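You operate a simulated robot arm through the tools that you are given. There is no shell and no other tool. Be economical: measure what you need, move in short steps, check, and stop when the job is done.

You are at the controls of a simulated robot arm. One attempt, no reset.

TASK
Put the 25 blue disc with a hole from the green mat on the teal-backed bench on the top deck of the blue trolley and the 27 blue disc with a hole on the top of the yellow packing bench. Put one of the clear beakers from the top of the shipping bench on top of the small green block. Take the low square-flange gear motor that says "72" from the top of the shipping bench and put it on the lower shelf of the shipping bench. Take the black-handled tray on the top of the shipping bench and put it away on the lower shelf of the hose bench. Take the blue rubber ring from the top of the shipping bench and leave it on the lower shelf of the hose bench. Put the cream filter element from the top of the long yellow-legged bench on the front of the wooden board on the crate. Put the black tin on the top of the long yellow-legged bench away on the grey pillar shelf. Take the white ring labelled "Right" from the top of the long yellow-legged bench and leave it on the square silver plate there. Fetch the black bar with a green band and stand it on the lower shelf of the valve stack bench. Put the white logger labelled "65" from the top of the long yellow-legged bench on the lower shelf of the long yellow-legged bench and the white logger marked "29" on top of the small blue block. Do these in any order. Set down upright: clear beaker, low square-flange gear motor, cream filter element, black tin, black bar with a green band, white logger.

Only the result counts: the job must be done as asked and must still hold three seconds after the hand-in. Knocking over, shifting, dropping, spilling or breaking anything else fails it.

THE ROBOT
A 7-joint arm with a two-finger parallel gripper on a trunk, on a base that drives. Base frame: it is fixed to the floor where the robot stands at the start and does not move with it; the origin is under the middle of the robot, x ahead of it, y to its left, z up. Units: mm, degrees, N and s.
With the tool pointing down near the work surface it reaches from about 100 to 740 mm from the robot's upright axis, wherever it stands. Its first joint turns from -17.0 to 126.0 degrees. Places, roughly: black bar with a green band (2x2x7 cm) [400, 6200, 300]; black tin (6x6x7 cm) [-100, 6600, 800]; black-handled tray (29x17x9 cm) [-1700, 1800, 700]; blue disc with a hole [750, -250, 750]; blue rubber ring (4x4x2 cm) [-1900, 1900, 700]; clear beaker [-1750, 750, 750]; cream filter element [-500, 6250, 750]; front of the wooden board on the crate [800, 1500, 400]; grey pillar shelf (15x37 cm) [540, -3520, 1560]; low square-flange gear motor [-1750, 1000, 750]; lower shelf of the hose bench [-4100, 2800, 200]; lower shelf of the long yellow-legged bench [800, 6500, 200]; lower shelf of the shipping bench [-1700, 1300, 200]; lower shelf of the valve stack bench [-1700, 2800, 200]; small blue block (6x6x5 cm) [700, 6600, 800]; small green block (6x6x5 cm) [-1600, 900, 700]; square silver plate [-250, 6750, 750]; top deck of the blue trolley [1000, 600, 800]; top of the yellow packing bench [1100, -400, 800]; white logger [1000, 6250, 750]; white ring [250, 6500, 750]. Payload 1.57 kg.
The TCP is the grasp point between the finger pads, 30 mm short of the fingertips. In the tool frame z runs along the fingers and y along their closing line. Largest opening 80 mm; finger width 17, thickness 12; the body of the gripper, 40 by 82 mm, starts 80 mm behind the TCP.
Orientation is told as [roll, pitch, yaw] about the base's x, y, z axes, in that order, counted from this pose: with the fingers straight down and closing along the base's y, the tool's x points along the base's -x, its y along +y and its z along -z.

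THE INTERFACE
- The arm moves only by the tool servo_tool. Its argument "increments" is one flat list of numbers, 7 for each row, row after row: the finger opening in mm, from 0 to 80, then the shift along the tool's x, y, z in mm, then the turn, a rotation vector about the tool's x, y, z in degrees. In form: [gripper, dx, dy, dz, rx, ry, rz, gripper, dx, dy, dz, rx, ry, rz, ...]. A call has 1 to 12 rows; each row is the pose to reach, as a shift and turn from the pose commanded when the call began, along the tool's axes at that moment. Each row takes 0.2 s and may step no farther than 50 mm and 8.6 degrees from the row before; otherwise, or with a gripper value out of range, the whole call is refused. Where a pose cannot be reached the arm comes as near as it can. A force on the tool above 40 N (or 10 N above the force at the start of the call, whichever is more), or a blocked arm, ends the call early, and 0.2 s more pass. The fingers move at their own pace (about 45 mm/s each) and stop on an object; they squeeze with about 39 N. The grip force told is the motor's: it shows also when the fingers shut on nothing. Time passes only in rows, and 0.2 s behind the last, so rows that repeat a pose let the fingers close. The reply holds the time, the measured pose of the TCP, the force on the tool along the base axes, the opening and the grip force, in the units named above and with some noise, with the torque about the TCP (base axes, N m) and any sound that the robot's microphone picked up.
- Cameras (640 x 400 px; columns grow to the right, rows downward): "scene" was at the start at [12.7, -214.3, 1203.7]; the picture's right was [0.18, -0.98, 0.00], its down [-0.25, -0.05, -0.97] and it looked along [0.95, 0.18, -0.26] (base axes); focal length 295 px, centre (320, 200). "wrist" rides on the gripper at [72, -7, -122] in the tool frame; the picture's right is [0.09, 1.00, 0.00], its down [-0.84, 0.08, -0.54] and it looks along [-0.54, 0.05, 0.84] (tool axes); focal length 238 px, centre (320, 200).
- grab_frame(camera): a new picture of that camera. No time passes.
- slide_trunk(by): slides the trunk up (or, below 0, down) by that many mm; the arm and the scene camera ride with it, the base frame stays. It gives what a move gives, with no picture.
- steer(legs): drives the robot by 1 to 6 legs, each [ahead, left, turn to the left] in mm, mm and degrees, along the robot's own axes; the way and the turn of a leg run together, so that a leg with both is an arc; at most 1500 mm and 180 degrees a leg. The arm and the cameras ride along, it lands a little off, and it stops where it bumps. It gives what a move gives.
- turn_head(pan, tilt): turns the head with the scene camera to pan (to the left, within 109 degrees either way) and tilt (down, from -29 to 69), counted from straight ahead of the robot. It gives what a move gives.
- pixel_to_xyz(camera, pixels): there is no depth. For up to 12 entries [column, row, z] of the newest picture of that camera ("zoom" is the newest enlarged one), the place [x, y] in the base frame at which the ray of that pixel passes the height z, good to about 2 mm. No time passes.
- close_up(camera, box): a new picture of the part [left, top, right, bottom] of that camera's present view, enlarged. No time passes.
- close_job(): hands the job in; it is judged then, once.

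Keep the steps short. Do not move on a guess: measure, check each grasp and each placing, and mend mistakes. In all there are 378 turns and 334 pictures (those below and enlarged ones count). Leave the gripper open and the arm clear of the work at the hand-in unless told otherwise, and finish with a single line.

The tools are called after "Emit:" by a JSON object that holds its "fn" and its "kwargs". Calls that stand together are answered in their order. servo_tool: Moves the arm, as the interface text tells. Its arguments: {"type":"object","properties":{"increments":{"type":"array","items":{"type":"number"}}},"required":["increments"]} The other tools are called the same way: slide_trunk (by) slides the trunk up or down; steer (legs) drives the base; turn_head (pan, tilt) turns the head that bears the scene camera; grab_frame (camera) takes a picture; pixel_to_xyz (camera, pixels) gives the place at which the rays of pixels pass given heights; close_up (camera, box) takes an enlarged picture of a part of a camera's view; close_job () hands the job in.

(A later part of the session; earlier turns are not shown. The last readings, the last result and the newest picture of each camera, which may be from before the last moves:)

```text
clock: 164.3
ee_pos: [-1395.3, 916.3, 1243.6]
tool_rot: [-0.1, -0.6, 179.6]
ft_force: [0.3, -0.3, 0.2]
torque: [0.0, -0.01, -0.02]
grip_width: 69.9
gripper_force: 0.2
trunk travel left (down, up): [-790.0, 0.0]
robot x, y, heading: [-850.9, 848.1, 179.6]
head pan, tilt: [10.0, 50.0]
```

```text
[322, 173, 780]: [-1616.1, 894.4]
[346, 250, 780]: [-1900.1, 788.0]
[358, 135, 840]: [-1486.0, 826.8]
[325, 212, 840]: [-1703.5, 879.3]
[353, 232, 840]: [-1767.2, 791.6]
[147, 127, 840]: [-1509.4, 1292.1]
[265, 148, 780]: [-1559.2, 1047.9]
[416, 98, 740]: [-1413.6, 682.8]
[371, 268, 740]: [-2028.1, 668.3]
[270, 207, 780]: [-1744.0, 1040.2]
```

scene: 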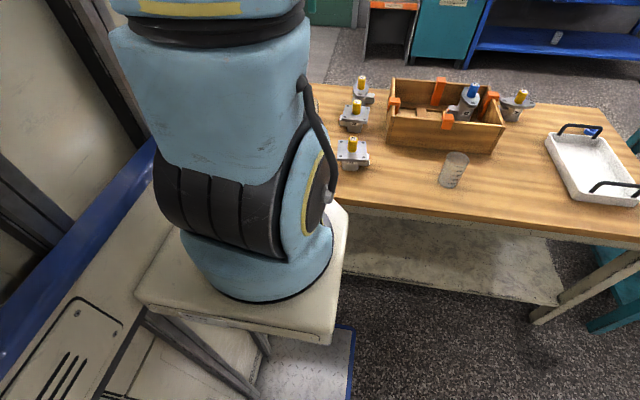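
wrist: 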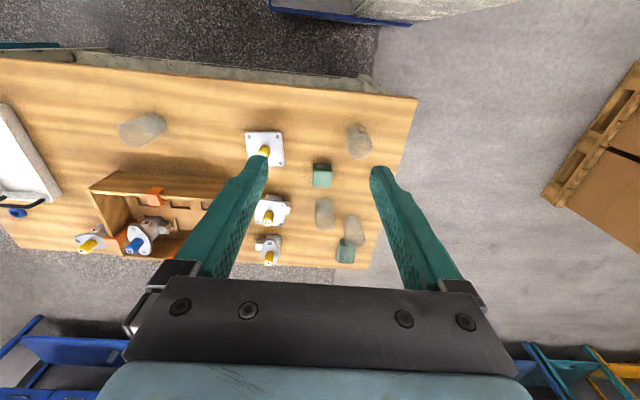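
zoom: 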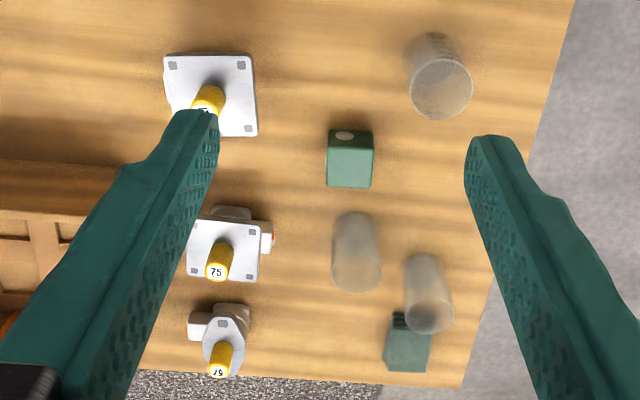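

Emit:
{"fn": "close_up", "kwargs": {"camera": "scene", "box": [325, 65, 405, 185]}}

Emit:
{"fn": "close_up", "kwargs": {"camera": "scene", "box": [430, 70, 550, 195]}}

```text
3.33 times, centred on (365, 125) of scene
```

zoom: 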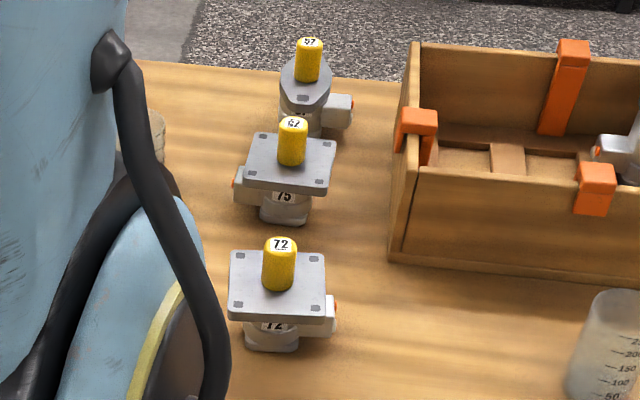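

```text
3.20 times, centred on (490, 132) of scene
```

zoom: 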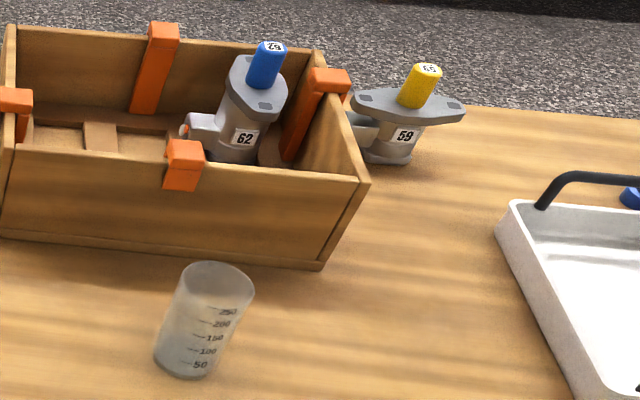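

Emit:
{"fn": "pixel_to_xyz", "kwargs": {"camera": "scene", "pixels": [[352, 152, 780], [352, 152, 740], [352, 152, 720], [500, 193, 740], [500, 193, 700], [628, 237, 700], [628, 237, 740], [555, 305, 200], [555, 305, 250]]}}

Emit:
{"fn": "pixel_to_xyz", "kwargs": {"camera": "wrist", "pixels": [[264.5, 148.6, 780], [264.5, 148.6, 740], [264.5, 148.6, 720], [416, 98, 700], [371, 268, 700], [47, 65, 700]]}}

```text
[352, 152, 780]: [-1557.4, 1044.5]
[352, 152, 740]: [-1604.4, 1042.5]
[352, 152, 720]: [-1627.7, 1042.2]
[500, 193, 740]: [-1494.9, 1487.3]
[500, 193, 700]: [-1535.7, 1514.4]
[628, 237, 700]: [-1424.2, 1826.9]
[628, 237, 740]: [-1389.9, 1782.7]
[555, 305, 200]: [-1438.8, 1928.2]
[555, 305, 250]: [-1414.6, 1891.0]
```

```text
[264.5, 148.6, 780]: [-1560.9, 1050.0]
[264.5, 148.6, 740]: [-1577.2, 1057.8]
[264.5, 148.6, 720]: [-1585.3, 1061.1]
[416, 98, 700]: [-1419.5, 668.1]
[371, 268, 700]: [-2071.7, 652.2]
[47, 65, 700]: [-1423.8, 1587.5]
```

Bench top ≈700, front edge x≈-1420. I drive 100 mm closer, and lower the trunk for a closer wrist view.

Emit:
{"fn": "steer", "kwargs": {"legs": [[100, 0, 0]]}}

Emit:
{"fn": "servo_tool", "kwargs": {"increments": [80, -10, 30, 0, 0, 0, 0, 80, -20, 60, 0, 0, 0, 0, 80, -20, 90, 0, 0, 0, 0]}}

Emit:
{"fn": "slide_trunk", "kwargs": {"by": -260}}

Emit:
{"fn": "grab_frame", "kwargs": {"camera": "wrist"}}

```text
clock: 165.5
ee_pos: [-1494.3, 917.9, 1244.5]
tool_rot: [-0.3, -0.7, 179.6]
ft_force: [0.2, -0.6, 0.1]
torque: [0.01, 0.01, -0.02]
grip_width: 70.2
gripper_force: 0.0
trunk travel left (down, up): [-790.0, 0.0]
robot x, y, heading: [-949.3, 852.7, 179.6]
head pan, tilt: [10.0, 50.0]
```

```text
clock: 166.3
ee_pos: [-1516.0, 827.5, 1243.0]
tool_rot: [-0.2, -0.6, 179.5]
ft_force: [-0.1, -0.6, -0.4]
torque: [-0.01, -0.01, 0.03]
grip_width: 80.0
gripper_force: 0.1
trunk travel left (down, up): [-790.0, 0.0]
robot x, y, heading: [-952.1, 847.8, 179.7]
head pan, tilt: [10.0, 50.0]
```

```text
clock: 169.0
ee_pos: [-1516.5, 827.7, 983.2]
tool_rot: [-0.1, -0.7, 179.6]
ft_force: [-0.9, 0.1, -0.6]
torque: [0.01, 0.02, -0.01]
grip_width: 80.2
gripper_force: 0.0
trunk travel left (down, up): [-530.0, 260.0]
robot x, y, heading: [-946.9, 848.7, 179.7]
head pan, tilt: [10.0, 50.0]
```

```text
258 pictures are left
```

wrist: 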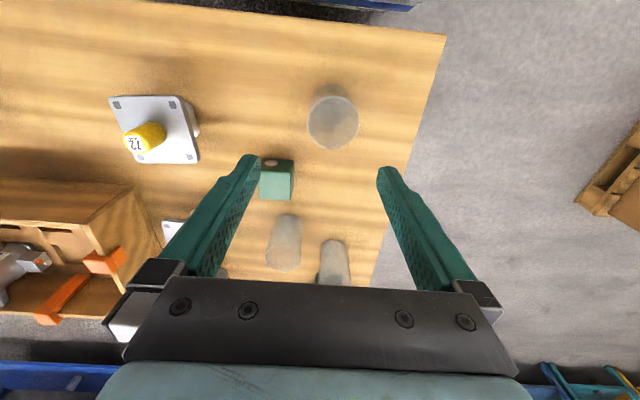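

Emit:
{"fn": "close_up", "kwargs": {"camera": "wrist", "box": [250, 70, 400, 210]}}

Emit:
{"fn": "pixel_to_xyz", "kwargs": {"camera": "wrist", "pixels": [[334, 123, 795], [309, 123, 795], [359, 123, 795], [276, 184, 750], [260, 200, 750], [292, 199, 750], [332, 103, 700]]}}

```text
2.86 times, centred on (325, 140) of wrist
```

zoom: 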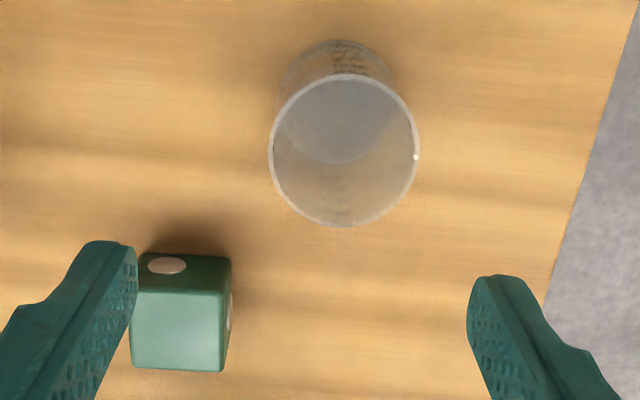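

```text
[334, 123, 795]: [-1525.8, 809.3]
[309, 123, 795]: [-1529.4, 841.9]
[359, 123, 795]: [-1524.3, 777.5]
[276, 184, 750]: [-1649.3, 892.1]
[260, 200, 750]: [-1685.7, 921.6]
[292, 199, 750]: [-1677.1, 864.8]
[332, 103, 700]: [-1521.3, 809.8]
```

Beaker axis (-1524, 810), rim about 64 mm wide. I align above it and check again lower before straddling.

Emit:
{"fn": "servo_tool", "kwargs": {"increments": [80, -7.5, 17.5, 0, 0, 0, 0, 80, -7.5, 17.5, 40, 0, 0, 0, 80, -7.5, 17.5, 80, 0, 0, 0]}}

Emit:
{"fn": "grab_frame", "kwargs": {"camera": "wrist"}}

Emit:
{"fn": "turn_head", "kwargs": {"pan": 5, "tilt": 35}}

Emit:
{"fn": "grab_frame", "kwargs": {"camera": "scene"}}

```text
clock: 169.8
ee_pos: [-1522.8, 810.7, 903.0]
tool_rot: [-0.1, -0.6, 179.6]
ft_force: [0.5, 0.3, 0.5]
torque: [0.0, -0.01, 0.0]
grip_width: 80.2
gripper_force: 0.0
trunk travel left (down, up): [-530.0, 260.0]
robot x, y, heading: [-949.6, 849.5, 179.6]
head pan, tilt: [10.0, 50.0]
```

```text
256 pictures are left
```

wrist: 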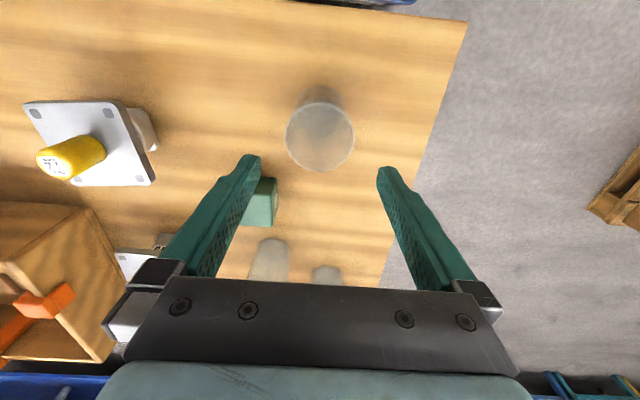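

```text
clock: 170.5
ee_pos: [-1522.9, 811.1, 902.5]
tool_rot: [-0.2, -0.6, 179.6]
ft_force: [-0.3, 0.0, -0.3]
torque: [0.04, 0.0, 0.05]
grip_width: 79.9
gripper_force: 0.1
trunk travel left (down, up): [-530.0, 260.0]
robot x, y, heading: [-948.7, 847.2, 179.9]
head pan, tilt: [5.0, 35.0]
```

```text
255 pictures are left
```

scene: 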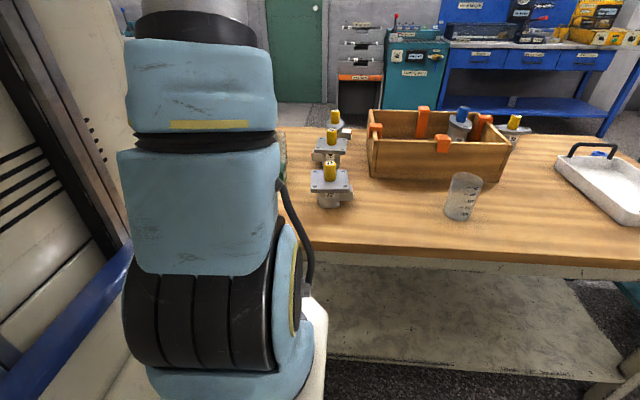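

Emit:
{"fn": "pixel_to_xyz", "kwargs": {"camera": "wrist", "pixels": [[320, 136, 785], [320, 136, 800], [285, 136, 790], [354, 136, 790]]}}

```text
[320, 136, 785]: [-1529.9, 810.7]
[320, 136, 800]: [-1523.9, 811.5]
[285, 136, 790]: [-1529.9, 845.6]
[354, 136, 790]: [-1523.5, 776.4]
```

Aligned. I lower until the tips are just above the rim and check.

Emit:
{"fn": "servo_tool", "kwargs": {"increments": [80, -2, 0, 35, 0, 0, 0, 80, -2, 0, 65, 0, 0, 0]}}

Emit:
{"fn": "grab_frame", "kwargs": {"camera": "wrist"}}

```text
clock: 171.1
ee_pos: [-1526.5, 810.7, 838.0]
tool_rot: [-0.2, -0.5, 179.6]
ft_force: [0.4, -0.4, 0.4]
torque: [-0.03, 0.01, 0.03]
grip_width: 79.9
gripper_force: 0.1
trunk travel left (down, up): [-530.0, 260.0]
robot x, y, heading: [-946.1, 850.5, 179.8]
head pan, tilt: [5.0, 35.0]
```

```text
254 pictures are left
```

wrist: 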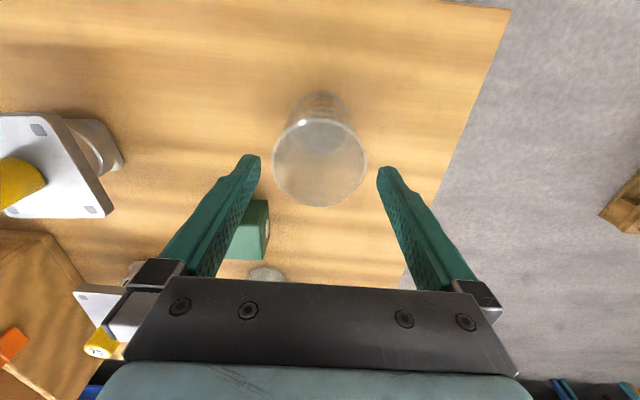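

Fingers straddle the rim with margins. Down 68 mm, then close.

Emit:
{"fn": "servo_tool", "kwargs": {"increments": [80, 0, 0, 35, 0, 0, 0, 80, 0, 0, 68, 0, 0, 0, 60, 0, 0, 68, 0, 0, 0, 50, 0, 0, 68, 0, 0, 0, 50, 0, 0, 68, 0, 0, 0]}}

Emit:
{"fn": "grab_frame", "kwargs": {"camera": "wrist"}}

```text
clock: 172.3
ee_pos: [-1528.3, 811.0, 769.7]
tool_rot: [-0.3, -0.5, 179.6]
ft_force: [-0.7, 0.2, -0.5]
torque: [0.0, 0.02, 0.03]
grip_width: 62.0
gripper_force: 29.5
trunk travel left (down, up): [-530.0, 260.0]
robot x, y, heading: [-948.7, 851.7, 179.3]
head pan, tilt: [5.0, 35.0]
```

```text
253 pictures are left
```

wrist: 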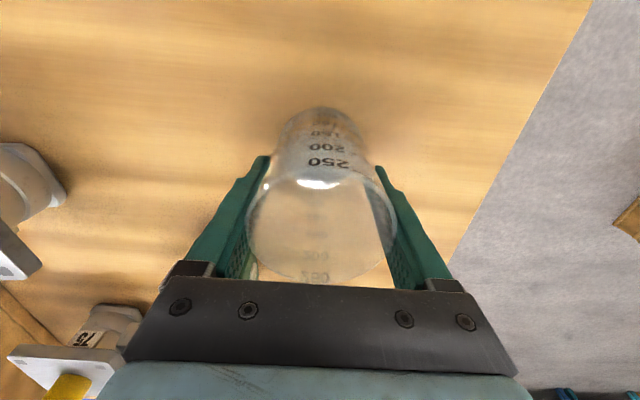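

Held at 62 mm. I lift 110 mm and move toward the block.

Emit:
{"fn": "servo_tool", "kwargs": {"increments": [50, 0, 0, -40, 0, 0, 0, 50, 0, 0, -80, 0, 0, 0, 50, 0, 0, -120, 0, 0, 0, 50, -30, -20, -140, 0, 0, 0, 50, -60, -50, -140, 0, 0, 0, 50, -80, -75, -140, 0, 0, 0]}}

Emit:
{"fn": "grab_frame", "kwargs": {"camera": "wrist"}}

```text
clock: 173.7
ee_pos: [-1606.6, 885.2, 912.3]
tool_rot: [-0.3, -0.5, 179.7]
ft_force: [0.2, 0.1, 0.4]
torque: [0.04, -0.03, 0.02]
grip_width: 61.7
gripper_force: 39.4
trunk travel left (down, up): [-530.0, 260.0]
robot x, y, heading: [-947.7, 848.2, 179.7]
head pan, tilt: [5.0, 35.0]
```

```text
252 pictures are left
```

wrist: 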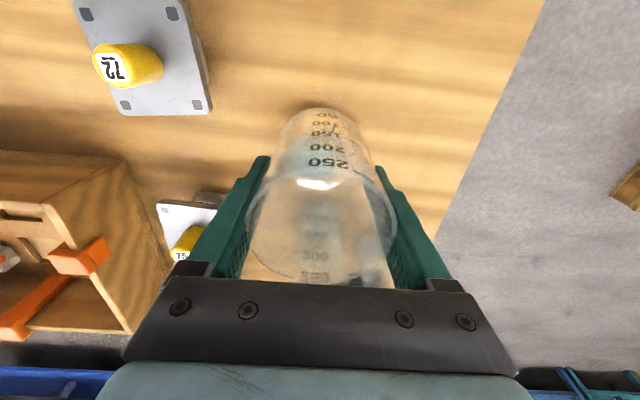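

The beaker hides the block, so I shift 130 mm sideways to measure the block.

Emit:
{"fn": "servo_tool", "kwargs": {"increments": [50, 0, 45, 0, 0, 0, 0, 50, 0, 90, 0, 0, 0, 0, 50, 0, 130, 0, 0, 0, 0]}}

Emit:
{"fn": "close_up", "kwargs": {"camera": "wrist", "box": [140, 90, 300, 210]}}

```text
clock: 174.5
ee_pos: [-1606.8, 755.7, 910.6]
tool_rot: [-0.3, -0.5, 179.6]
ft_force: [0.6, -0.1, -0.5]
torque: [-0.02, 0.02, 0.02]
grip_width: 61.8
gripper_force: 38.6
trunk travel left (down, up): [-530.0, 260.0]
robot x, y, heading: [-948.1, 849.6, 179.5]
head pan, tilt: [5.0, 35.0]
```

```text
3.33 times, centred on (220, 150) of wrist
```

zoom: 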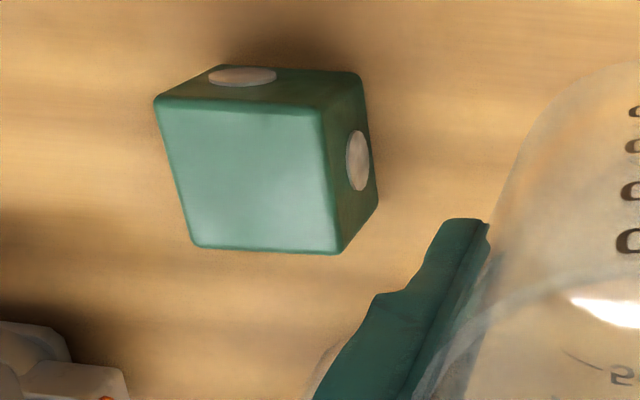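

Emit:
{"fn": "pixel_to_xyz", "kwargs": {"camera": "zoom", "pixels": [[157, 98, 750], [322, 110, 750], [340, 252, 750], [193, 247, 750], [360, 73, 700], [377, 197, 700], [222, 66, 700], [360, 73, 690], [322, 110, 745]]}}

```text
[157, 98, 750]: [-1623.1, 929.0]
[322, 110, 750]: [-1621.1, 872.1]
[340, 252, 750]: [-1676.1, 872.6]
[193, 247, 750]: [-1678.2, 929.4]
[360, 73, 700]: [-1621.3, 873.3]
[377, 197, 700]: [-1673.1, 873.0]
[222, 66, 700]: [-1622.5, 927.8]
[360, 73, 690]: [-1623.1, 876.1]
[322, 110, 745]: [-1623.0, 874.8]
```

Block top z=750, centre (-1650, 900). I move the beaker above it.

Emit:
{"fn": "servo_tool", "kwargs": {"increments": [50, -12, -36, 0, 0, 0, 0, 50, -24, -72, 0, 0, 0, 0, 50, -36, -108, 0, 0, 0, 0, 50, -46, -145, 0, 0, 0, 0, 50, -46, -145, 45, 0, 0, 0, 50, -46, -145, 75, 0, 0, 0]}}

Emit:
{"fn": "grab_frame", "kwargs": {"camera": "wrist"}}

```text
clock: 175.9
ee_pos: [-1651.0, 900.8, 835.8]
tool_rot: [-0.3, -0.6, 179.7]
ft_force: [0.0, -0.4, -1.0]
torque: [-0.02, 0.02, -0.01]
grip_width: 61.6
gripper_force: 38.8
trunk travel left (down, up): [-530.0, 260.0]
robot x, y, heading: [-950.3, 851.4, 179.7]
head pan, tilt: [5.0, 35.0]
```

```text
250 pictures are left
```

wrist: 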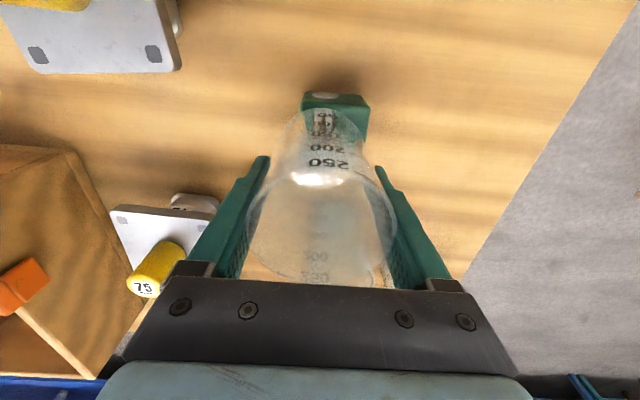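

Emit:
{"fn": "servo_tool", "kwargs": {"increments": [50, 0, 0, 8, 0, 0, 0, 50, 0, 0, 12, 0, 0, 0, 50, 0, 0, 14, 0, 0, 0, 50, 0, 0, 16, 0, 0, 0, 50, 0, 0, 18, 0, 0, 0]}}

Emit:
{"fn": "close_up", "kwargs": {"camera": "wrist", "box": [230, 70, 410, 210]}}

```text
clock: 177.1
ee_pos: [-1652.6, 902.2, 819.8]
tool_rot: [-0.2, -0.6, 179.7]
ft_force: [2.2, -0.1, 9.7]
torque: [-0.24, -0.14, 0.06]
grip_width: 61.6
gripper_force: 39.2
trunk travel left (down, up): [-530.0, 260.0]
robot x, y, heading: [-950.3, 847.9, 179.5]
head pan, tilt: [5.0, 35.0]
```

```text
2.86 times, centred on (320, 140) of wrist
```

zoom: 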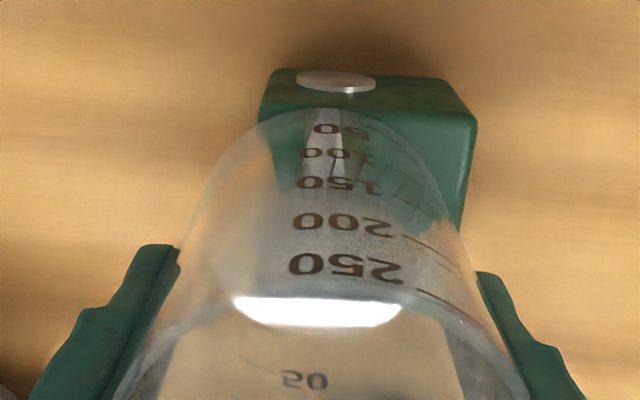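

Beaker sits about 7 mm toward the left edge of the block. I lift slightly, shift, and set it down again.

Emit:
{"fn": "servo_tool", "kwargs": {"increments": [50, 0, 0, -5, 0, 0, 0, 50, -3, 6, -5, 0, 0, 0, 50, -3, 6, -2, 0, 0, 0, 50, -3, 6, 0, 0, 0, 0]}}

Emit:
{"fn": "close_up", "kwargs": {"camera": "wrist", "box": [230, 70, 410, 210]}}

```text
clock: 178.1
ee_pos: [-1654.9, 894.7, 819.9]
tool_rot: [-0.1, -0.7, 179.6]
ft_force: [1.7, 1.4, 11.6]
torque: [-0.17, -0.18, 0.05]
grip_width: 61.8
gripper_force: 39.2
trunk travel left (down, up): [-530.0, 260.0]
robot x, y, heading: [-946.2, 848.4, 179.5]
head pan, tilt: [5.0, 35.0]
```

```text
2.86 times, centred on (320, 140) of wrist
```

zoom: 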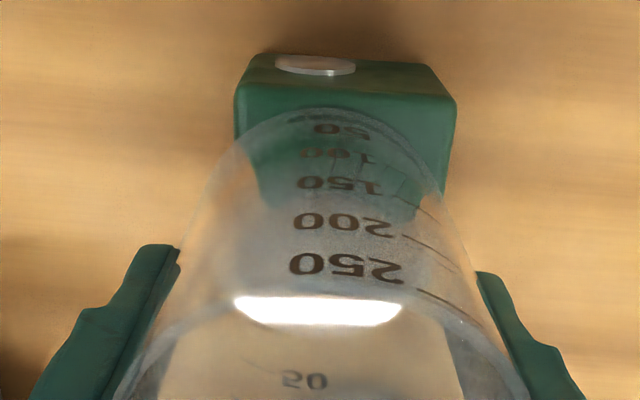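

Centred. Release and rise straight.

Emit:
{"fn": "servo_tool", "kwargs": {"increments": [66, 0, 0, 0, 0, 0, 0, 78, 0, 0, 0, 0, 0, 0, 78, 0, 0, 0, 0, 0, 0, 78, 0, 0, -40, 0, 0, 0, 78, 0, 0, -85, 0, 0, 0, 78, 20, 0, -130, 0, 0, 0, 78, 60, 0, -150, 0, 0, 0]}}

Emit:
{"fn": "grab_frame", "kwargs": {"camera": "wrist"}}

```text
clock: 179.7
ee_pos: [-1592.4, 894.6, 967.8]
tool_rot: [-0.3, -0.5, 179.7]
ft_force: [-0.6, 0.0, -0.2]
torque: [0.01, -0.02, 0.0]
grip_width: 77.9
gripper_force: 0.1
trunk travel left (down, up): [-530.0, 260.0]
robot x, y, heading: [-946.0, 852.7, 179.8]
head pan, tilt: [5.0, 35.0]
```

```text
247 pictures are left
```

wrist: 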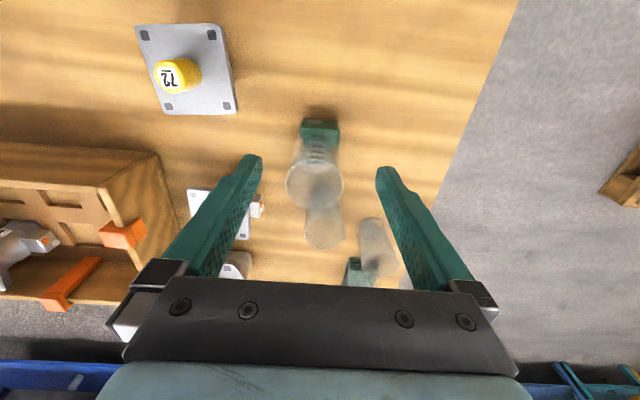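

Beaker stands on the block. Now motor 72: measure flange and shaft.

Emit:
{"fn": "close_up", "kwargs": {"camera": "wrist", "box": [110, 0, 270, 130]}}

Emit:
{"fn": "pixel_to_xyz", "kwargs": {"camera": "wrist", "pixels": [[138, 27, 785], [225, 25, 785], [237, 113, 785], [160, 115, 785], [168, 75, 830], [168, 75, 840], [190, 70, 785]]}}

Emit:
{"fn": "grab_frame", "kwargs": {"camera": "scene"}}

Emit:
{"fn": "close_up", "kwargs": {"camera": "scene", "box": [290, 140, 370, 220]}}

```text
3.08 times, centred on (190, 65) of wrist
```

zoom: 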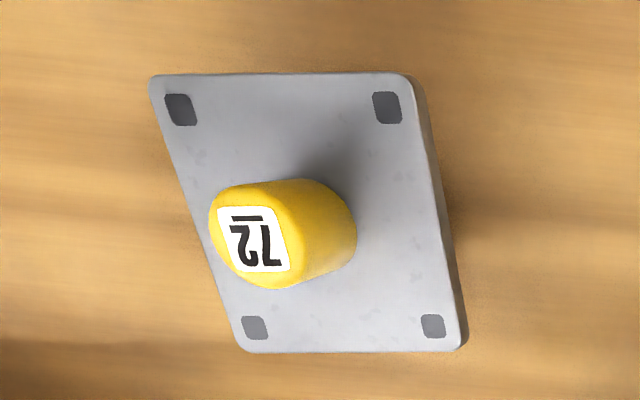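

```text
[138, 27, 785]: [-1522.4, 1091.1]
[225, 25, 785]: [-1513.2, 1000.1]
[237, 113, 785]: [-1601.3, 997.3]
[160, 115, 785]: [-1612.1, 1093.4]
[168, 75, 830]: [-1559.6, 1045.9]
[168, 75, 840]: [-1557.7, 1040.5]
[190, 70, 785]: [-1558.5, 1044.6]
```

```text
245 pictures are left
```

scene: 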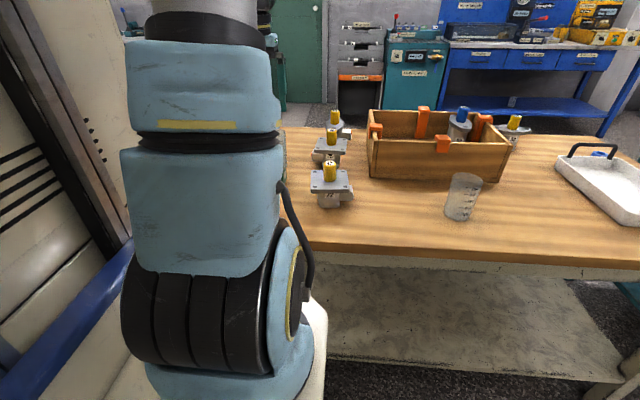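

```text
5.00 times, centred on (330, 180) of scene
```

zoom: 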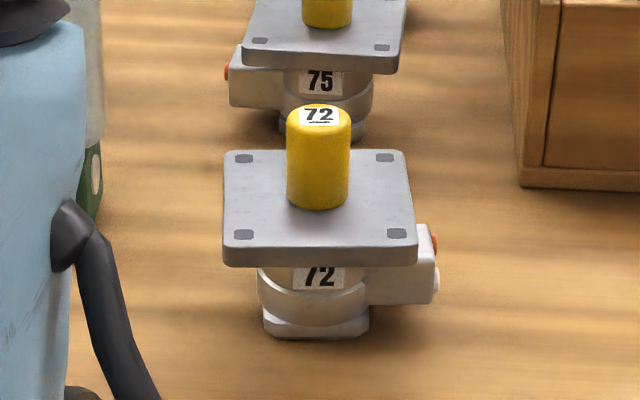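

Shaft 30 mm thick, z 785–835, at (-1560, 1045). I strafe right 170 mm, then tilt the tool 60° forward to grip the shaft so it can enter the shelf.

Emit:
{"fn": "servo_tool", "kwargs": {"increments": [78, 40, 0, -30, 0, 0, 0, 78, 80, 0, -60, 0, 0, 0, 78, 120, 0, -60, 0, 0, 0, 78, 160, 0, -60, 0, 0, 0]}}

Emit:
{"fn": "steer", "kwargs": {"legs": [[0, -170, 0.4]]}}

Emit:
{"fn": "servo_tool", "kwargs": {"increments": [78, 0, 0, 0, 0, -8, 0, 78, 0, 0, 0, 0, -16, 0, 78, 0, 0, 0, 0, -24, 0, 78, 0, 0, 0, 0, -32, 0, 78, 0, 0, 0, 0, -40, 0, 78, 0, 0, 0, 0, -48, 0, 78, 0, 0, 0, 0, -56, 0, 78, 0, 0, 0, 0, -60, 0]}}

Emit:
{"fn": "grab_frame", "kwargs": {"camera": "wrist"}}

Emit:
{"fn": "grab_frame", "kwargs": {"camera": "scene"}}

```text
clock: 180.7
ee_pos: [-1432.3, 893.3, 1026.2]
tool_rot: [-0.3, -0.5, 179.7]
ft_force: [-1.2, 0.0, 0.4]
torque: [0.04, -0.04, 0.0]
grip_width: 77.9
gripper_force: 0.0
trunk travel left (down, up): [-530.0, 260.0]
robot x, y, heading: [-945.8, 851.1, 179.7]
head pan, tilt: [5.0, 35.0]
```

```text
clock: 182.2
ee_pos: [-1432.1, 1060.9, 1025.5]
tool_rot: [-0.1, -0.6, -179.9]
ft_force: [0.6, -0.5, -0.3]
torque: [-0.01, 0.02, 0.0]
grip_width: 77.7
gripper_force: 0.1
trunk travel left (down, up): [-530.0, 260.0]
robot x, y, heading: [-948.0, 1020.2, -180.0]
head pan, tilt: [5.0, 35.0]
```

```text
clock: 184.0
ee_pos: [-1491.0, 1043.6, 1038.4]
tool_rot: [-0.4, -58.7, -179.7]
ft_force: [-0.1, -0.1, -1.1]
torque: [0.02, 0.0, 0.01]
grip_width: 77.8
gripper_force: 0.1
out of reach, approached as far as the arm can: row 3, 4, 5, 6, 7, 8
trunk travel left (down, up): [-530.0, 260.0]
robot x, y, heading: [-945.6, 1023.9, -180.1]
head pan, tilt: [5.0, 35.0]
```

```text
243 pictures are left
```

wrist: 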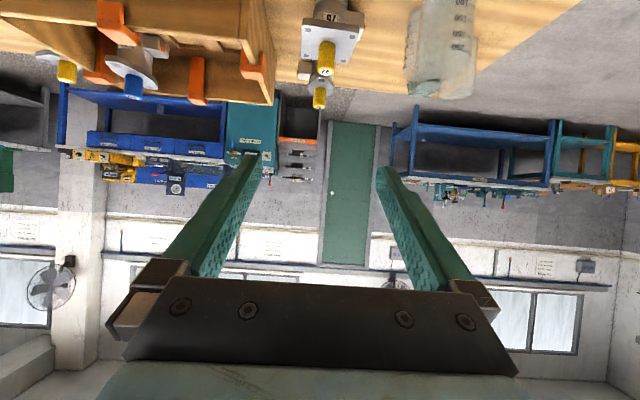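

```text
242 pictures are left
```

scene: 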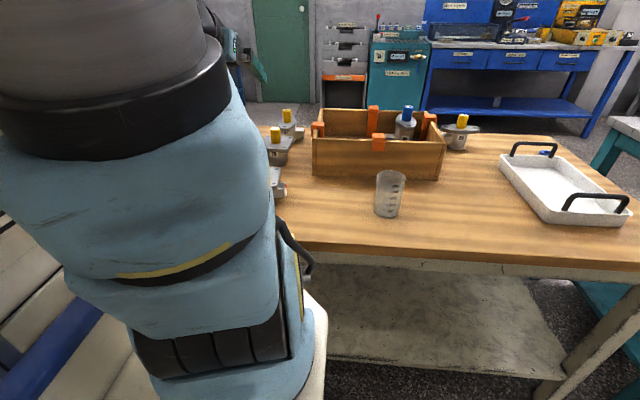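

Tilted to 58.7°. I lower with the trunk to z≈860 for a pre-grasp behind the shaft.

Emit:
{"fn": "slide_trunk", "kwargs": {"by": -150}}

Emit:
{"fn": "servo_tool", "kwargs": {"increments": [78, 13, 0, 8, 0, -0.7, 0, 78, 26, 0, 16, 0, -1.3, 0]}}

Emit:
{"fn": "grab_frame", "kwargs": {"camera": "scene"}}

Emit:
{"fn": "grab_frame", "kwargs": {"camera": "wrist"}}

```text
clock: 185.8
ee_pos: [-1491.7, 1044.4, 888.1]
tool_rot: [-0.4, -58.8, -179.6]
ft_force: [0.7, -0.4, -0.1]
torque: [-0.03, 0.0, -0.01]
grip_width: 77.9
gripper_force: 0.0
trunk travel left (down, up): [-380.0, 410.0]
robot x, y, heading: [-949.1, 1022.7, -180.1]
head pan, tilt: [5.0, 35.0]
```

```text
clock: 186.3
ee_pos: [-1507.9, 1035.4, 871.3]
tool_rot: [-0.5, -60.0, -179.6]
ft_force: [0.3, 0.3, 0.4]
torque: [0.0, 0.04, -0.03]
grip_width: 77.7
gripper_force: 0.1
out of reach, approached as far as the arm can: row 1, 2
trunk travel left (down, up): [-380.0, 410.0]
robot x, y, heading: [-943.2, 1019.9, -180.0]
head pan, tilt: [5.0, 35.0]
```

```text
241 pictures are left
```

scene: 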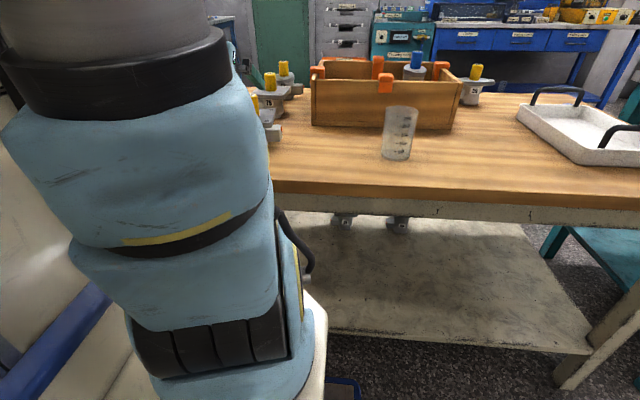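

```text
240 pictures are left
```

wrist: 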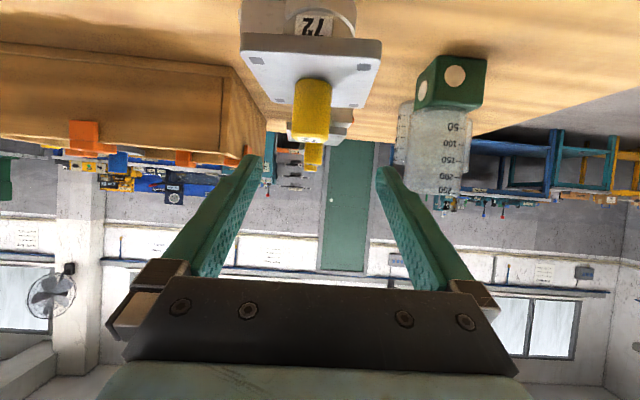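

The commanded pose lags behind the measured one (inner reach limit), so I command a pose farther forward, within reach.

Emit:
{"fn": "servo_tool", "kwargs": {"increments": [78, -20, 8, 24, 0, 0.6, 0, 78, -40, 16, 48, 0, 1.3, 0, 78, -40, 16, 48, 0, 1.3, 0]}}

Emit:
{"fn": "grab_frame", "kwargs": {"camera": "wrist"}}

```text
clock: 187.2
ee_pos: [-1571.3, 1019.7, 882.9]
tool_rot: [-0.5, -58.8, -179.5]
ft_force: [-0.6, 0.4, -0.5]
torque: [0.07, -0.01, 0.02]
grip_width: 77.9
gripper_force: 0.1
trunk travel left (down, up): [-380.0, 410.0]
robot x, y, heading: [-949.7, 1017.3, -179.8]
head pan, tilt: [5.0, 35.0]
```

```text
239 pictures are left
```

wrist: 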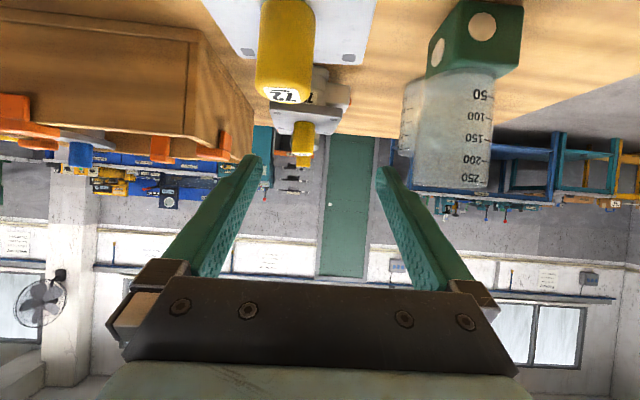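

It moved relative to the measured pose. From here I go back to the pre-grasp point.

Emit:
{"fn": "servo_tool", "kwargs": {"increments": [78, 20, -13, -27, 0, 0, 0, 78, 40, -26, -54, 0, 0, 0, 78, 62, -26, -54, 0, 0, 0]}}

Emit:
{"fn": "grab_frame", "kwargs": {"camera": "wrist"}}

```text
clock: 187.9
ee_pos: [-1503.6, 1041.9, 872.1]
tool_rot: [-0.7, -58.7, -179.6]
ft_force: [-0.3, -0.3, 0.8]
torque: [0.0, -0.03, -0.03]
grip_width: 78.0
gripper_force: 0.1
out of reach, approached as far as the arm can: row 3
trunk travel left (down, up): [-380.0, 410.0]
robot x, y, heading: [-946.5, 1015.7, -180.0]
head pan, tilt: [5.0, 35.0]
```

```text
238 pictures are left
```

wrist: 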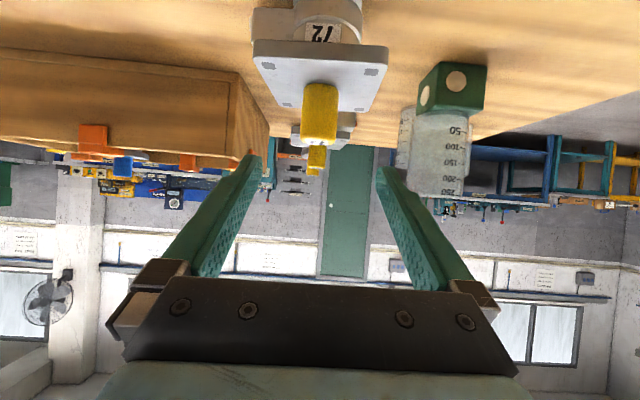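

I back up 60 mm to leave the inner limit, then move to pre-grasp.

Emit:
{"fn": "steer", "kwargs": {"legs": [[-60, 0, 0]]}}

Emit:
{"fn": "servo_tool", "kwargs": {"increments": [78, -7, -1, 24, 0, 0, 0, 78, -13, -2, 46, 0, 0, 0]}}

Emit:
{"fn": "grab_frame", "kwargs": {"camera": "wrist"}}

Emit:
{"fn": "turn_head", "kwargs": {"pan": 25, "tilt": 35}}

Emit:
{"fn": "grab_frame", "kwargs": {"camera": "scene"}}

```text
clock: 188.9
ee_pos: [-1445.7, 1042.1, 873.5]
tool_rot: [-0.5, -58.8, -179.6]
ft_force: [0.0, 0.0, 0.5]
torque: [0.01, 0.02, -0.01]
grip_width: 78.0
gripper_force: 0.0
trunk travel left (down, up): [-380.0, 410.0]
robot x, y, heading: [-887.9, 1016.6, -180.1]
head pan, tilt: [5.0, 35.0]
```

```text
clock: 189.5
ee_pos: [-1489.7, 1043.4, 859.9]
tool_rot: [-0.5, -58.7, -179.6]
ft_force: [-0.2, -0.4, 0.0]
torque: [0.01, 0.01, -0.01]
grip_width: 78.4
gripper_force: 0.0
trunk travel left (down, up): [-380.0, 410.0]
robot x, y, heading: [-886.8, 1022.4, -180.1]
head pan, tilt: [5.0, 35.0]
```

```text
237 pictures are left
```

wrist: 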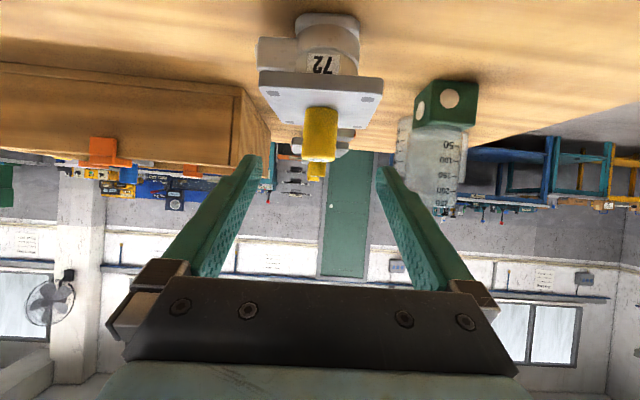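

```text
clock: 190.3
ee_pos: [-1489.5, 1043.8, 859.7]
tool_rot: [-0.7, -58.7, -179.6]
ft_force: [0.1, -0.1, 0.3]
torque: [-0.01, 0.03, 0.01]
grip_width: 78.1
gripper_force: 0.1
trunk travel left (down, up): [-380.0, 410.0]
robot x, y, heading: [-891.2, 1021.0, -180.0]
head pan, tilt: [25.0, 35.0]
```

```text
236 pictures are left
```

scene: 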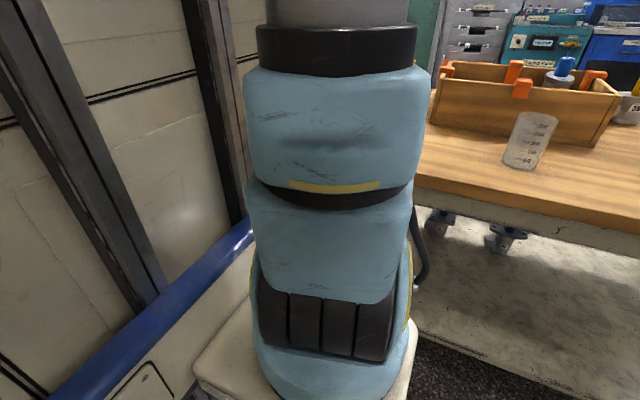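

Shaft centred between the fingers (col 320). I advance 76 mm along the tool axis and close.

Emit:
{"fn": "servo_tool", "kwargs": {"increments": [78, 0, 0, 26, 0, 0, 0, 78, 0, 0, 52, 0, 0, 0, 78, 0, 0, 76, 0, 0, 0]}}

Emit:
{"fn": "grab_frame", "kwargs": {"camera": "wrist"}}

```text
clock: 191.2
ee_pos: [-1556.9, 1043.4, 820.9]
tool_rot: [-0.6, -58.7, -179.5]
ft_force: [0.4, -0.3, 0.3]
torque: [-0.01, -0.02, 0.0]
grip_width: 78.0
gripper_force: 0.1
trunk travel left (down, up): [-380.0, 410.0]
robot x, y, heading: [-887.1, 1016.3, -180.0]
head pan, tilt: [25.0, 35.0]
```

```text
235 pictures are left
```

wrist: 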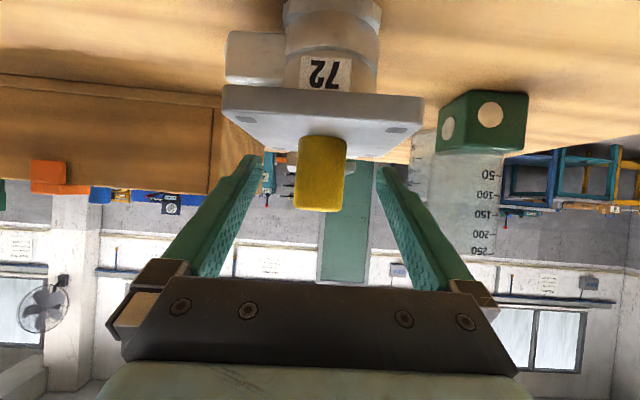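

Shaft lies between the pads. Close and test lift.

Emit:
{"fn": "servo_tool", "kwargs": {"increments": [50, 0, 0, 3, 0, 0, 0, 20, 0, 0, 3, 0, 0, 0, 20, 0, 0, 3, 0, 0, 0, 20, 0, 0, 3, 0, 0, 0, 20, 0, 0, 3, 0, 0, 0]}}

Emit:
{"fn": "slide_trunk", "kwargs": {"by": 60}}

Emit:
{"fn": "grab_frame", "kwargs": {"camera": "wrist"}}

```text
clock: 192.3
ee_pos: [-1558.2, 1043.9, 820.4]
tool_rot: [-0.6, -58.6, -179.6]
ft_force: [-1.0, 1.3, 0.7]
torque: [-0.03, 0.19, -0.01]
grip_width: 29.7
gripper_force: 32.7
trunk travel left (down, up): [-380.0, 410.0]
robot x, y, heading: [-887.2, 1021.8, -180.0]
head pan, tilt: [25.0, 35.0]
```

```text
clock: 193.3
ee_pos: [-1558.3, 1043.9, 878.5]
tool_rot: [-0.6, -58.6, -179.6]
ft_force: [-0.1, -0.2, -7.1]
torque: [-0.04, -0.04, 0.02]
grip_width: 29.5
gripper_force: 38.7
trunk travel left (down, up): [-440.0, 350.0]
robot x, y, heading: [-890.2, 1015.4, -179.9]
head pan, tilt: [25.0, 35.0]
```

```text
234 pictures are left
```

wrist: 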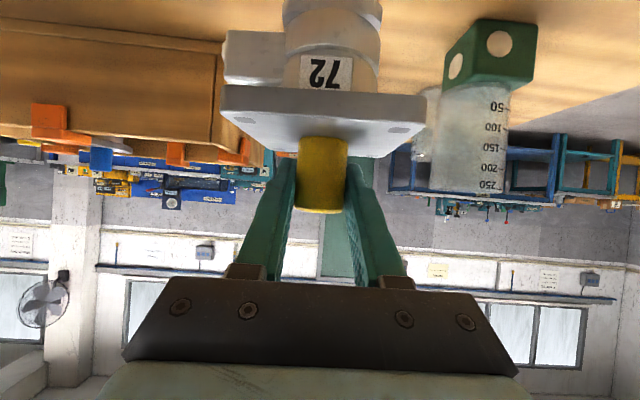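

Motor 72 lifted. I back out 450 mm and look at the lower shelf.

Emit:
{"fn": "steer", "kwargs": {"legs": [[-450, 0, 0]]}}

Emit:
{"fn": "turn_head", "kwargs": {"pan": -10, "tilt": 30}}

Emit:
{"fn": "slide_trunk", "kwargs": {"by": -440}}

Emit:
{"fn": "grab_frame", "kwargs": {"camera": "scene"}}

Emit:
{"fn": "grab_frame", "kwargs": {"camera": "wrist"}}

```text
clock: 196.1
ee_pos: [-1106.1, 1044.9, 879.6]
tool_rot: [-0.6, -58.7, -179.6]
ft_force: [0.1, -0.9, -6.9]
torque: [-0.02, -0.03, -0.02]
grip_width: 29.2
gripper_force: 38.6
trunk travel left (down, up): [-440.0, 350.0]
robot x, y, heading: [-434.5, 1020.9, 179.8]
head pan, tilt: [25.0, 35.0]
```

```text
clock: 197.1
ee_pos: [-1106.0, 1043.9, 879.6]
tool_rot: [-0.6, -58.7, -179.6]
ft_force: [1.4, 0.7, -7.3]
torque: [-0.05, -0.01, -0.01]
grip_width: 29.2
gripper_force: 39.6
trunk travel left (down, up): [-440.0, 350.0]
robot x, y, heading: [-436.9, 1018.2, 180.1]
head pan, tilt: [-10.0, 30.0]
```

```text
refused: -440 is not a number from -400 to 400
```

```text
233 pictures are left
```

scene: 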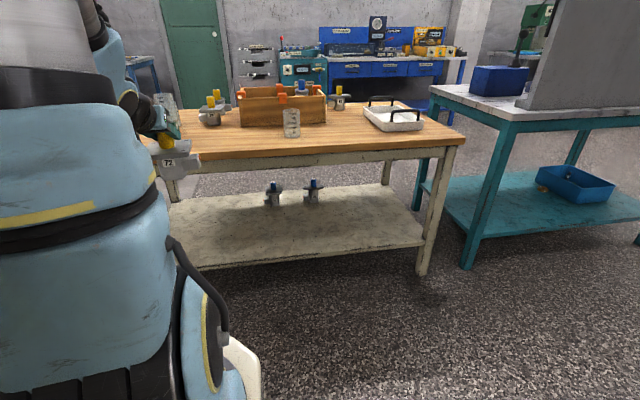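

```text
232 pictures are left
```

wrist: 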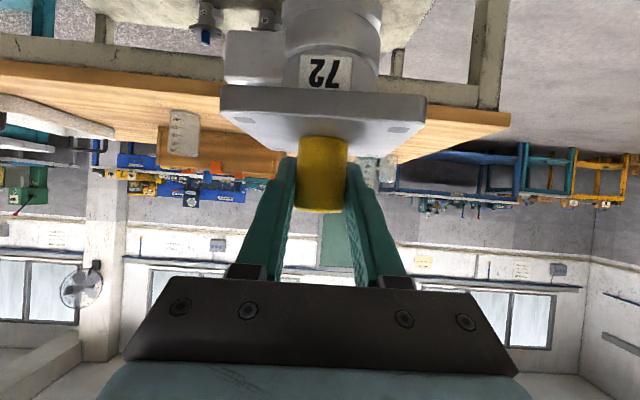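

Emit:
{"fn": "pixel_to_xyz", "kwargs": {"camera": "scene", "pixels": [[300, 256, 200], [300, 256, 250], [300, 256, 150], [273, 205, 200], [312, 202, 200], [272, 188, 320], [423, 273, 0], [422, 240, 200], [422, 240, 150], [300, 158, 660], [300, 258, 180]]}}

```text
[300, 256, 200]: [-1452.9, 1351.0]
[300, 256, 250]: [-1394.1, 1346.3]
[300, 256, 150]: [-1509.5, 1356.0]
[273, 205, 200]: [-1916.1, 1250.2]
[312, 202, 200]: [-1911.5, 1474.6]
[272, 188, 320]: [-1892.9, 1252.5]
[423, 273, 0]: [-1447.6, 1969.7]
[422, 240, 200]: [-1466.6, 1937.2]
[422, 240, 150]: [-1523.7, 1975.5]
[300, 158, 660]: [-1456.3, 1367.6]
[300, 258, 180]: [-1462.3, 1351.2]
```

Shelf z≈200, front edge x≈-1455, front area free. I lower the trunk in front of the bench.

Emit:
{"fn": "slide_trunk", "kwargs": {"by": -400}}

Emit:
{"fn": "servo_tool", "kwargs": {"increments": [20, 25, 0, 15, 0, 0, 0, 20, 50, 0, 30, 0, 0, 0, 20, 75, 0, 45, 0, 0, 0, 20, 100, 0, 60, 0, 0, 0]}}

Emit:
{"fn": "grab_frame", "kwargs": {"camera": "scene"}}

Emit:
{"fn": "grab_frame", "kwargs": {"camera": "wrist"}}

```text
clock: 200.9
ee_pos: [-1104.7, 1045.2, 479.5]
tool_rot: [-0.6, -58.7, -179.6]
ft_force: [-0.4, 0.4, -6.7]
torque: [-0.05, -0.01, -0.01]
grip_width: 29.2
gripper_force: 39.0
trunk travel left (down, up): [-40.0, 750.0]
robot x, y, heading: [-437.4, 1018.8, 179.9]
head pan, tilt: [-10.0, 30.0]
```

```text
clock: 201.9
ee_pos: [-1105.2, 1044.4, 362.4]
tool_rot: [-0.5, -58.8, -179.6]
ft_force: [-0.2, -0.1, -7.0]
torque: [-0.03, -0.03, -0.01]
grip_width: 29.2
gripper_force: 39.3
trunk travel left (down, up): [-40.0, 750.0]
robot x, y, heading: [-435.8, 1019.1, 180.0]
head pan, tilt: [-10.0, 30.0]
```

```text
231 pictures are left
```

scene: 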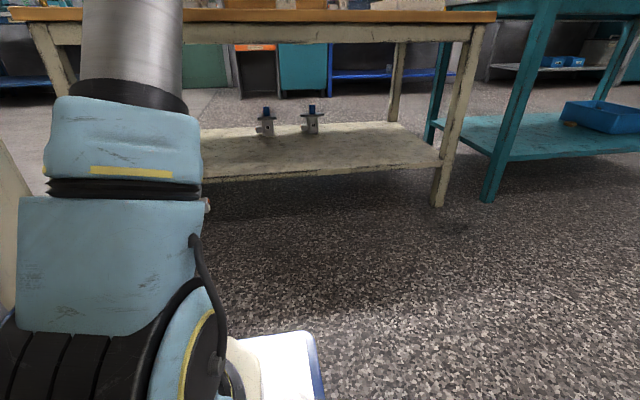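

```text
230 pictures are left
```

wrist: 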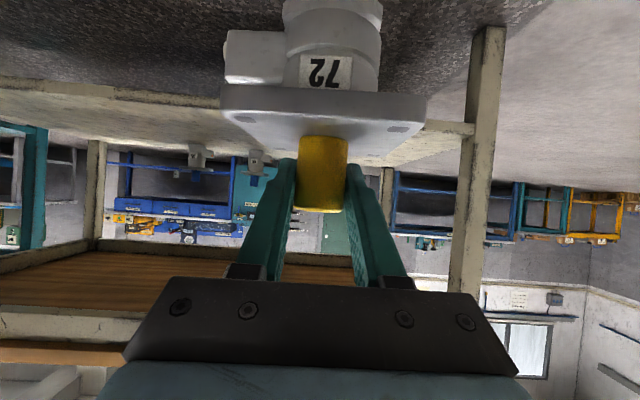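

Motor base is 42 mm above shelf level. I drive in 430 mm.

Emit:
{"fn": "steer", "kwargs": {"legs": [[300, 0, 0]]}}

Emit:
{"fn": "grab_frame", "kwargs": {"camera": "scene"}}

Emit:
{"fn": "steer", "kwargs": {"legs": [[135, 0, 0]]}}

Emit:
{"fn": "grab_frame", "kwargs": {"camera": "wrist"}}

```text
clock: 204.0
ee_pos: [-1408.4, 1044.4, 362.4]
tool_rot: [-0.6, -58.7, -179.5]
ft_force: [0.0, 0.1, -7.9]
torque: [-0.02, -0.01, -0.02]
grip_width: 29.4
gripper_force: 38.9
trunk travel left (down, up): [-40.0, 750.0]
robot x, y, heading: [-739.8, 1021.0, -179.8]
head pan, tilt: [-10.0, 30.0]
```

```text
229 pictures are left
```

scene: 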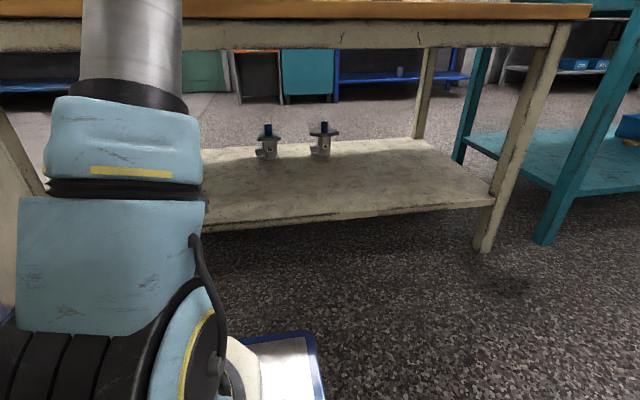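

```text
clock: 205.3
ee_pos: [-1545.6, 1044.5, 361.7]
tool_rot: [-0.5, -58.7, -179.5]
ft_force: [0.5, 0.2, -7.2]
torque: [-0.02, -0.04, -0.02]
grip_width: 29.3
gripper_force: 38.4
trunk travel left (down, up): [-40.0, 750.0]
robot x, y, heading: [-873.7, 1018.0, -180.1]
head pan, tilt: [-10.0, 30.0]
```

```text
228 pictures are left
```

wrist: 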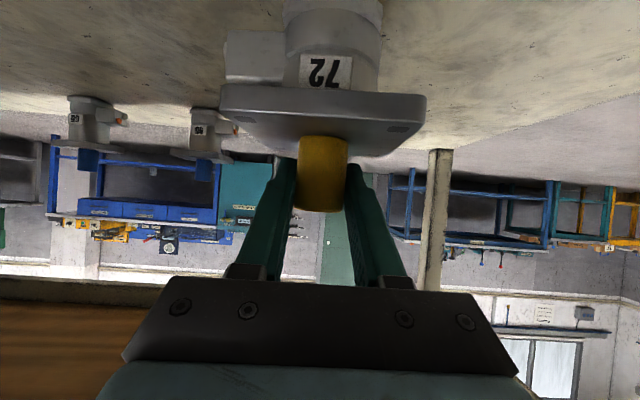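

Over the shelf. I lower vertically in guarded steps.

Emit:
{"fn": "servo_tool", "kwargs": {"increments": [20, 17.1, 0, 10.4, 0, 0, 0, 20, 27.4, 0, 16.6, 0, 0, 0, 20, 30, 0, 18.1, 0, 0, 0, 20, 32.5, 0, 19.7, 0, 0, 0, 20, 35.1, 0, 21.2, 0, 0, 0, 20, 37.6, 0, 22.8, 0, 0, 0, 20, 40.2, 0, 24.3, 0, 0, 0, 20, 42.8, 0, 25.9, 0, 0, 0]}}

Emit:
{"fn": "grab_frame", "kwargs": {"camera": "wrist"}}

```text
clock: 207.1
ee_pos: [-1546.9, 1043.4, 315.1]
tool_rot: [-0.6, -59.2, -179.6]
ft_force: [-3.2, 2.7, 35.2]
torque: [-0.09, 0.21, -0.19]
grip_width: 29.4
gripper_force: 39.4
trunk travel left (down, up): [-40.0, 750.0]
robot x, y, heading: [-876.1, 1019.6, -180.1]
head pan, tilt: [-10.0, 30.0]
```

```text
227 pictures are left
```

wrist: 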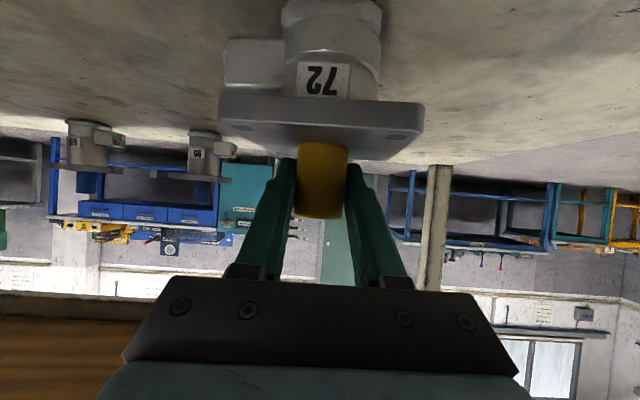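

Standing on the shelf. I ease up 2 mm, open, and withdraw along the tool axis.

Emit:
{"fn": "servo_tool", "kwargs": {"increments": [20, -1.7, 0, -1, 0, 0, 0, 50, -1.7, 0, -1, 0, 0, 0, 60, -1.7, 0, -1, 0, 0, 0, 60, -1.7, 0, -1, 0, 0, 0, 60, -2, 0, -30, 0, 0, 0, 60, -2, 0, -65, 0, 0, 0, 60, -2, 0, -100, 0, 0, 0]}}

Emit:
{"fn": "grab_frame", "kwargs": {"camera": "wrist"}}

```text
clock: 208.7
ee_pos: [-1493.5, 1023.8, 369.3]
tool_rot: [-0.5, -58.6, -179.5]
ft_force: [0.5, 0.0, -0.5]
torque: [0.01, 0.07, 0.0]
grip_width: 60.0
gripper_force: 0.1
out of reach, approached as far as the arm can: row 6, 7
trunk travel left (down, up): [-40.0, 750.0]
robot x, y, heading: [-877.7, 1019.9, -180.2]
head pan, tilt: [-10.0, 30.0]
```

```text
226 pictures are left
```

wrist: 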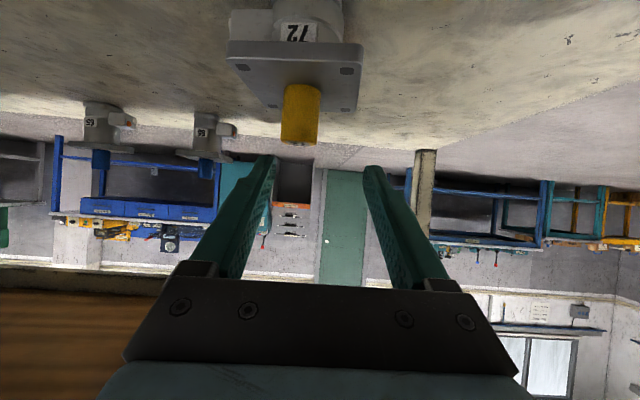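

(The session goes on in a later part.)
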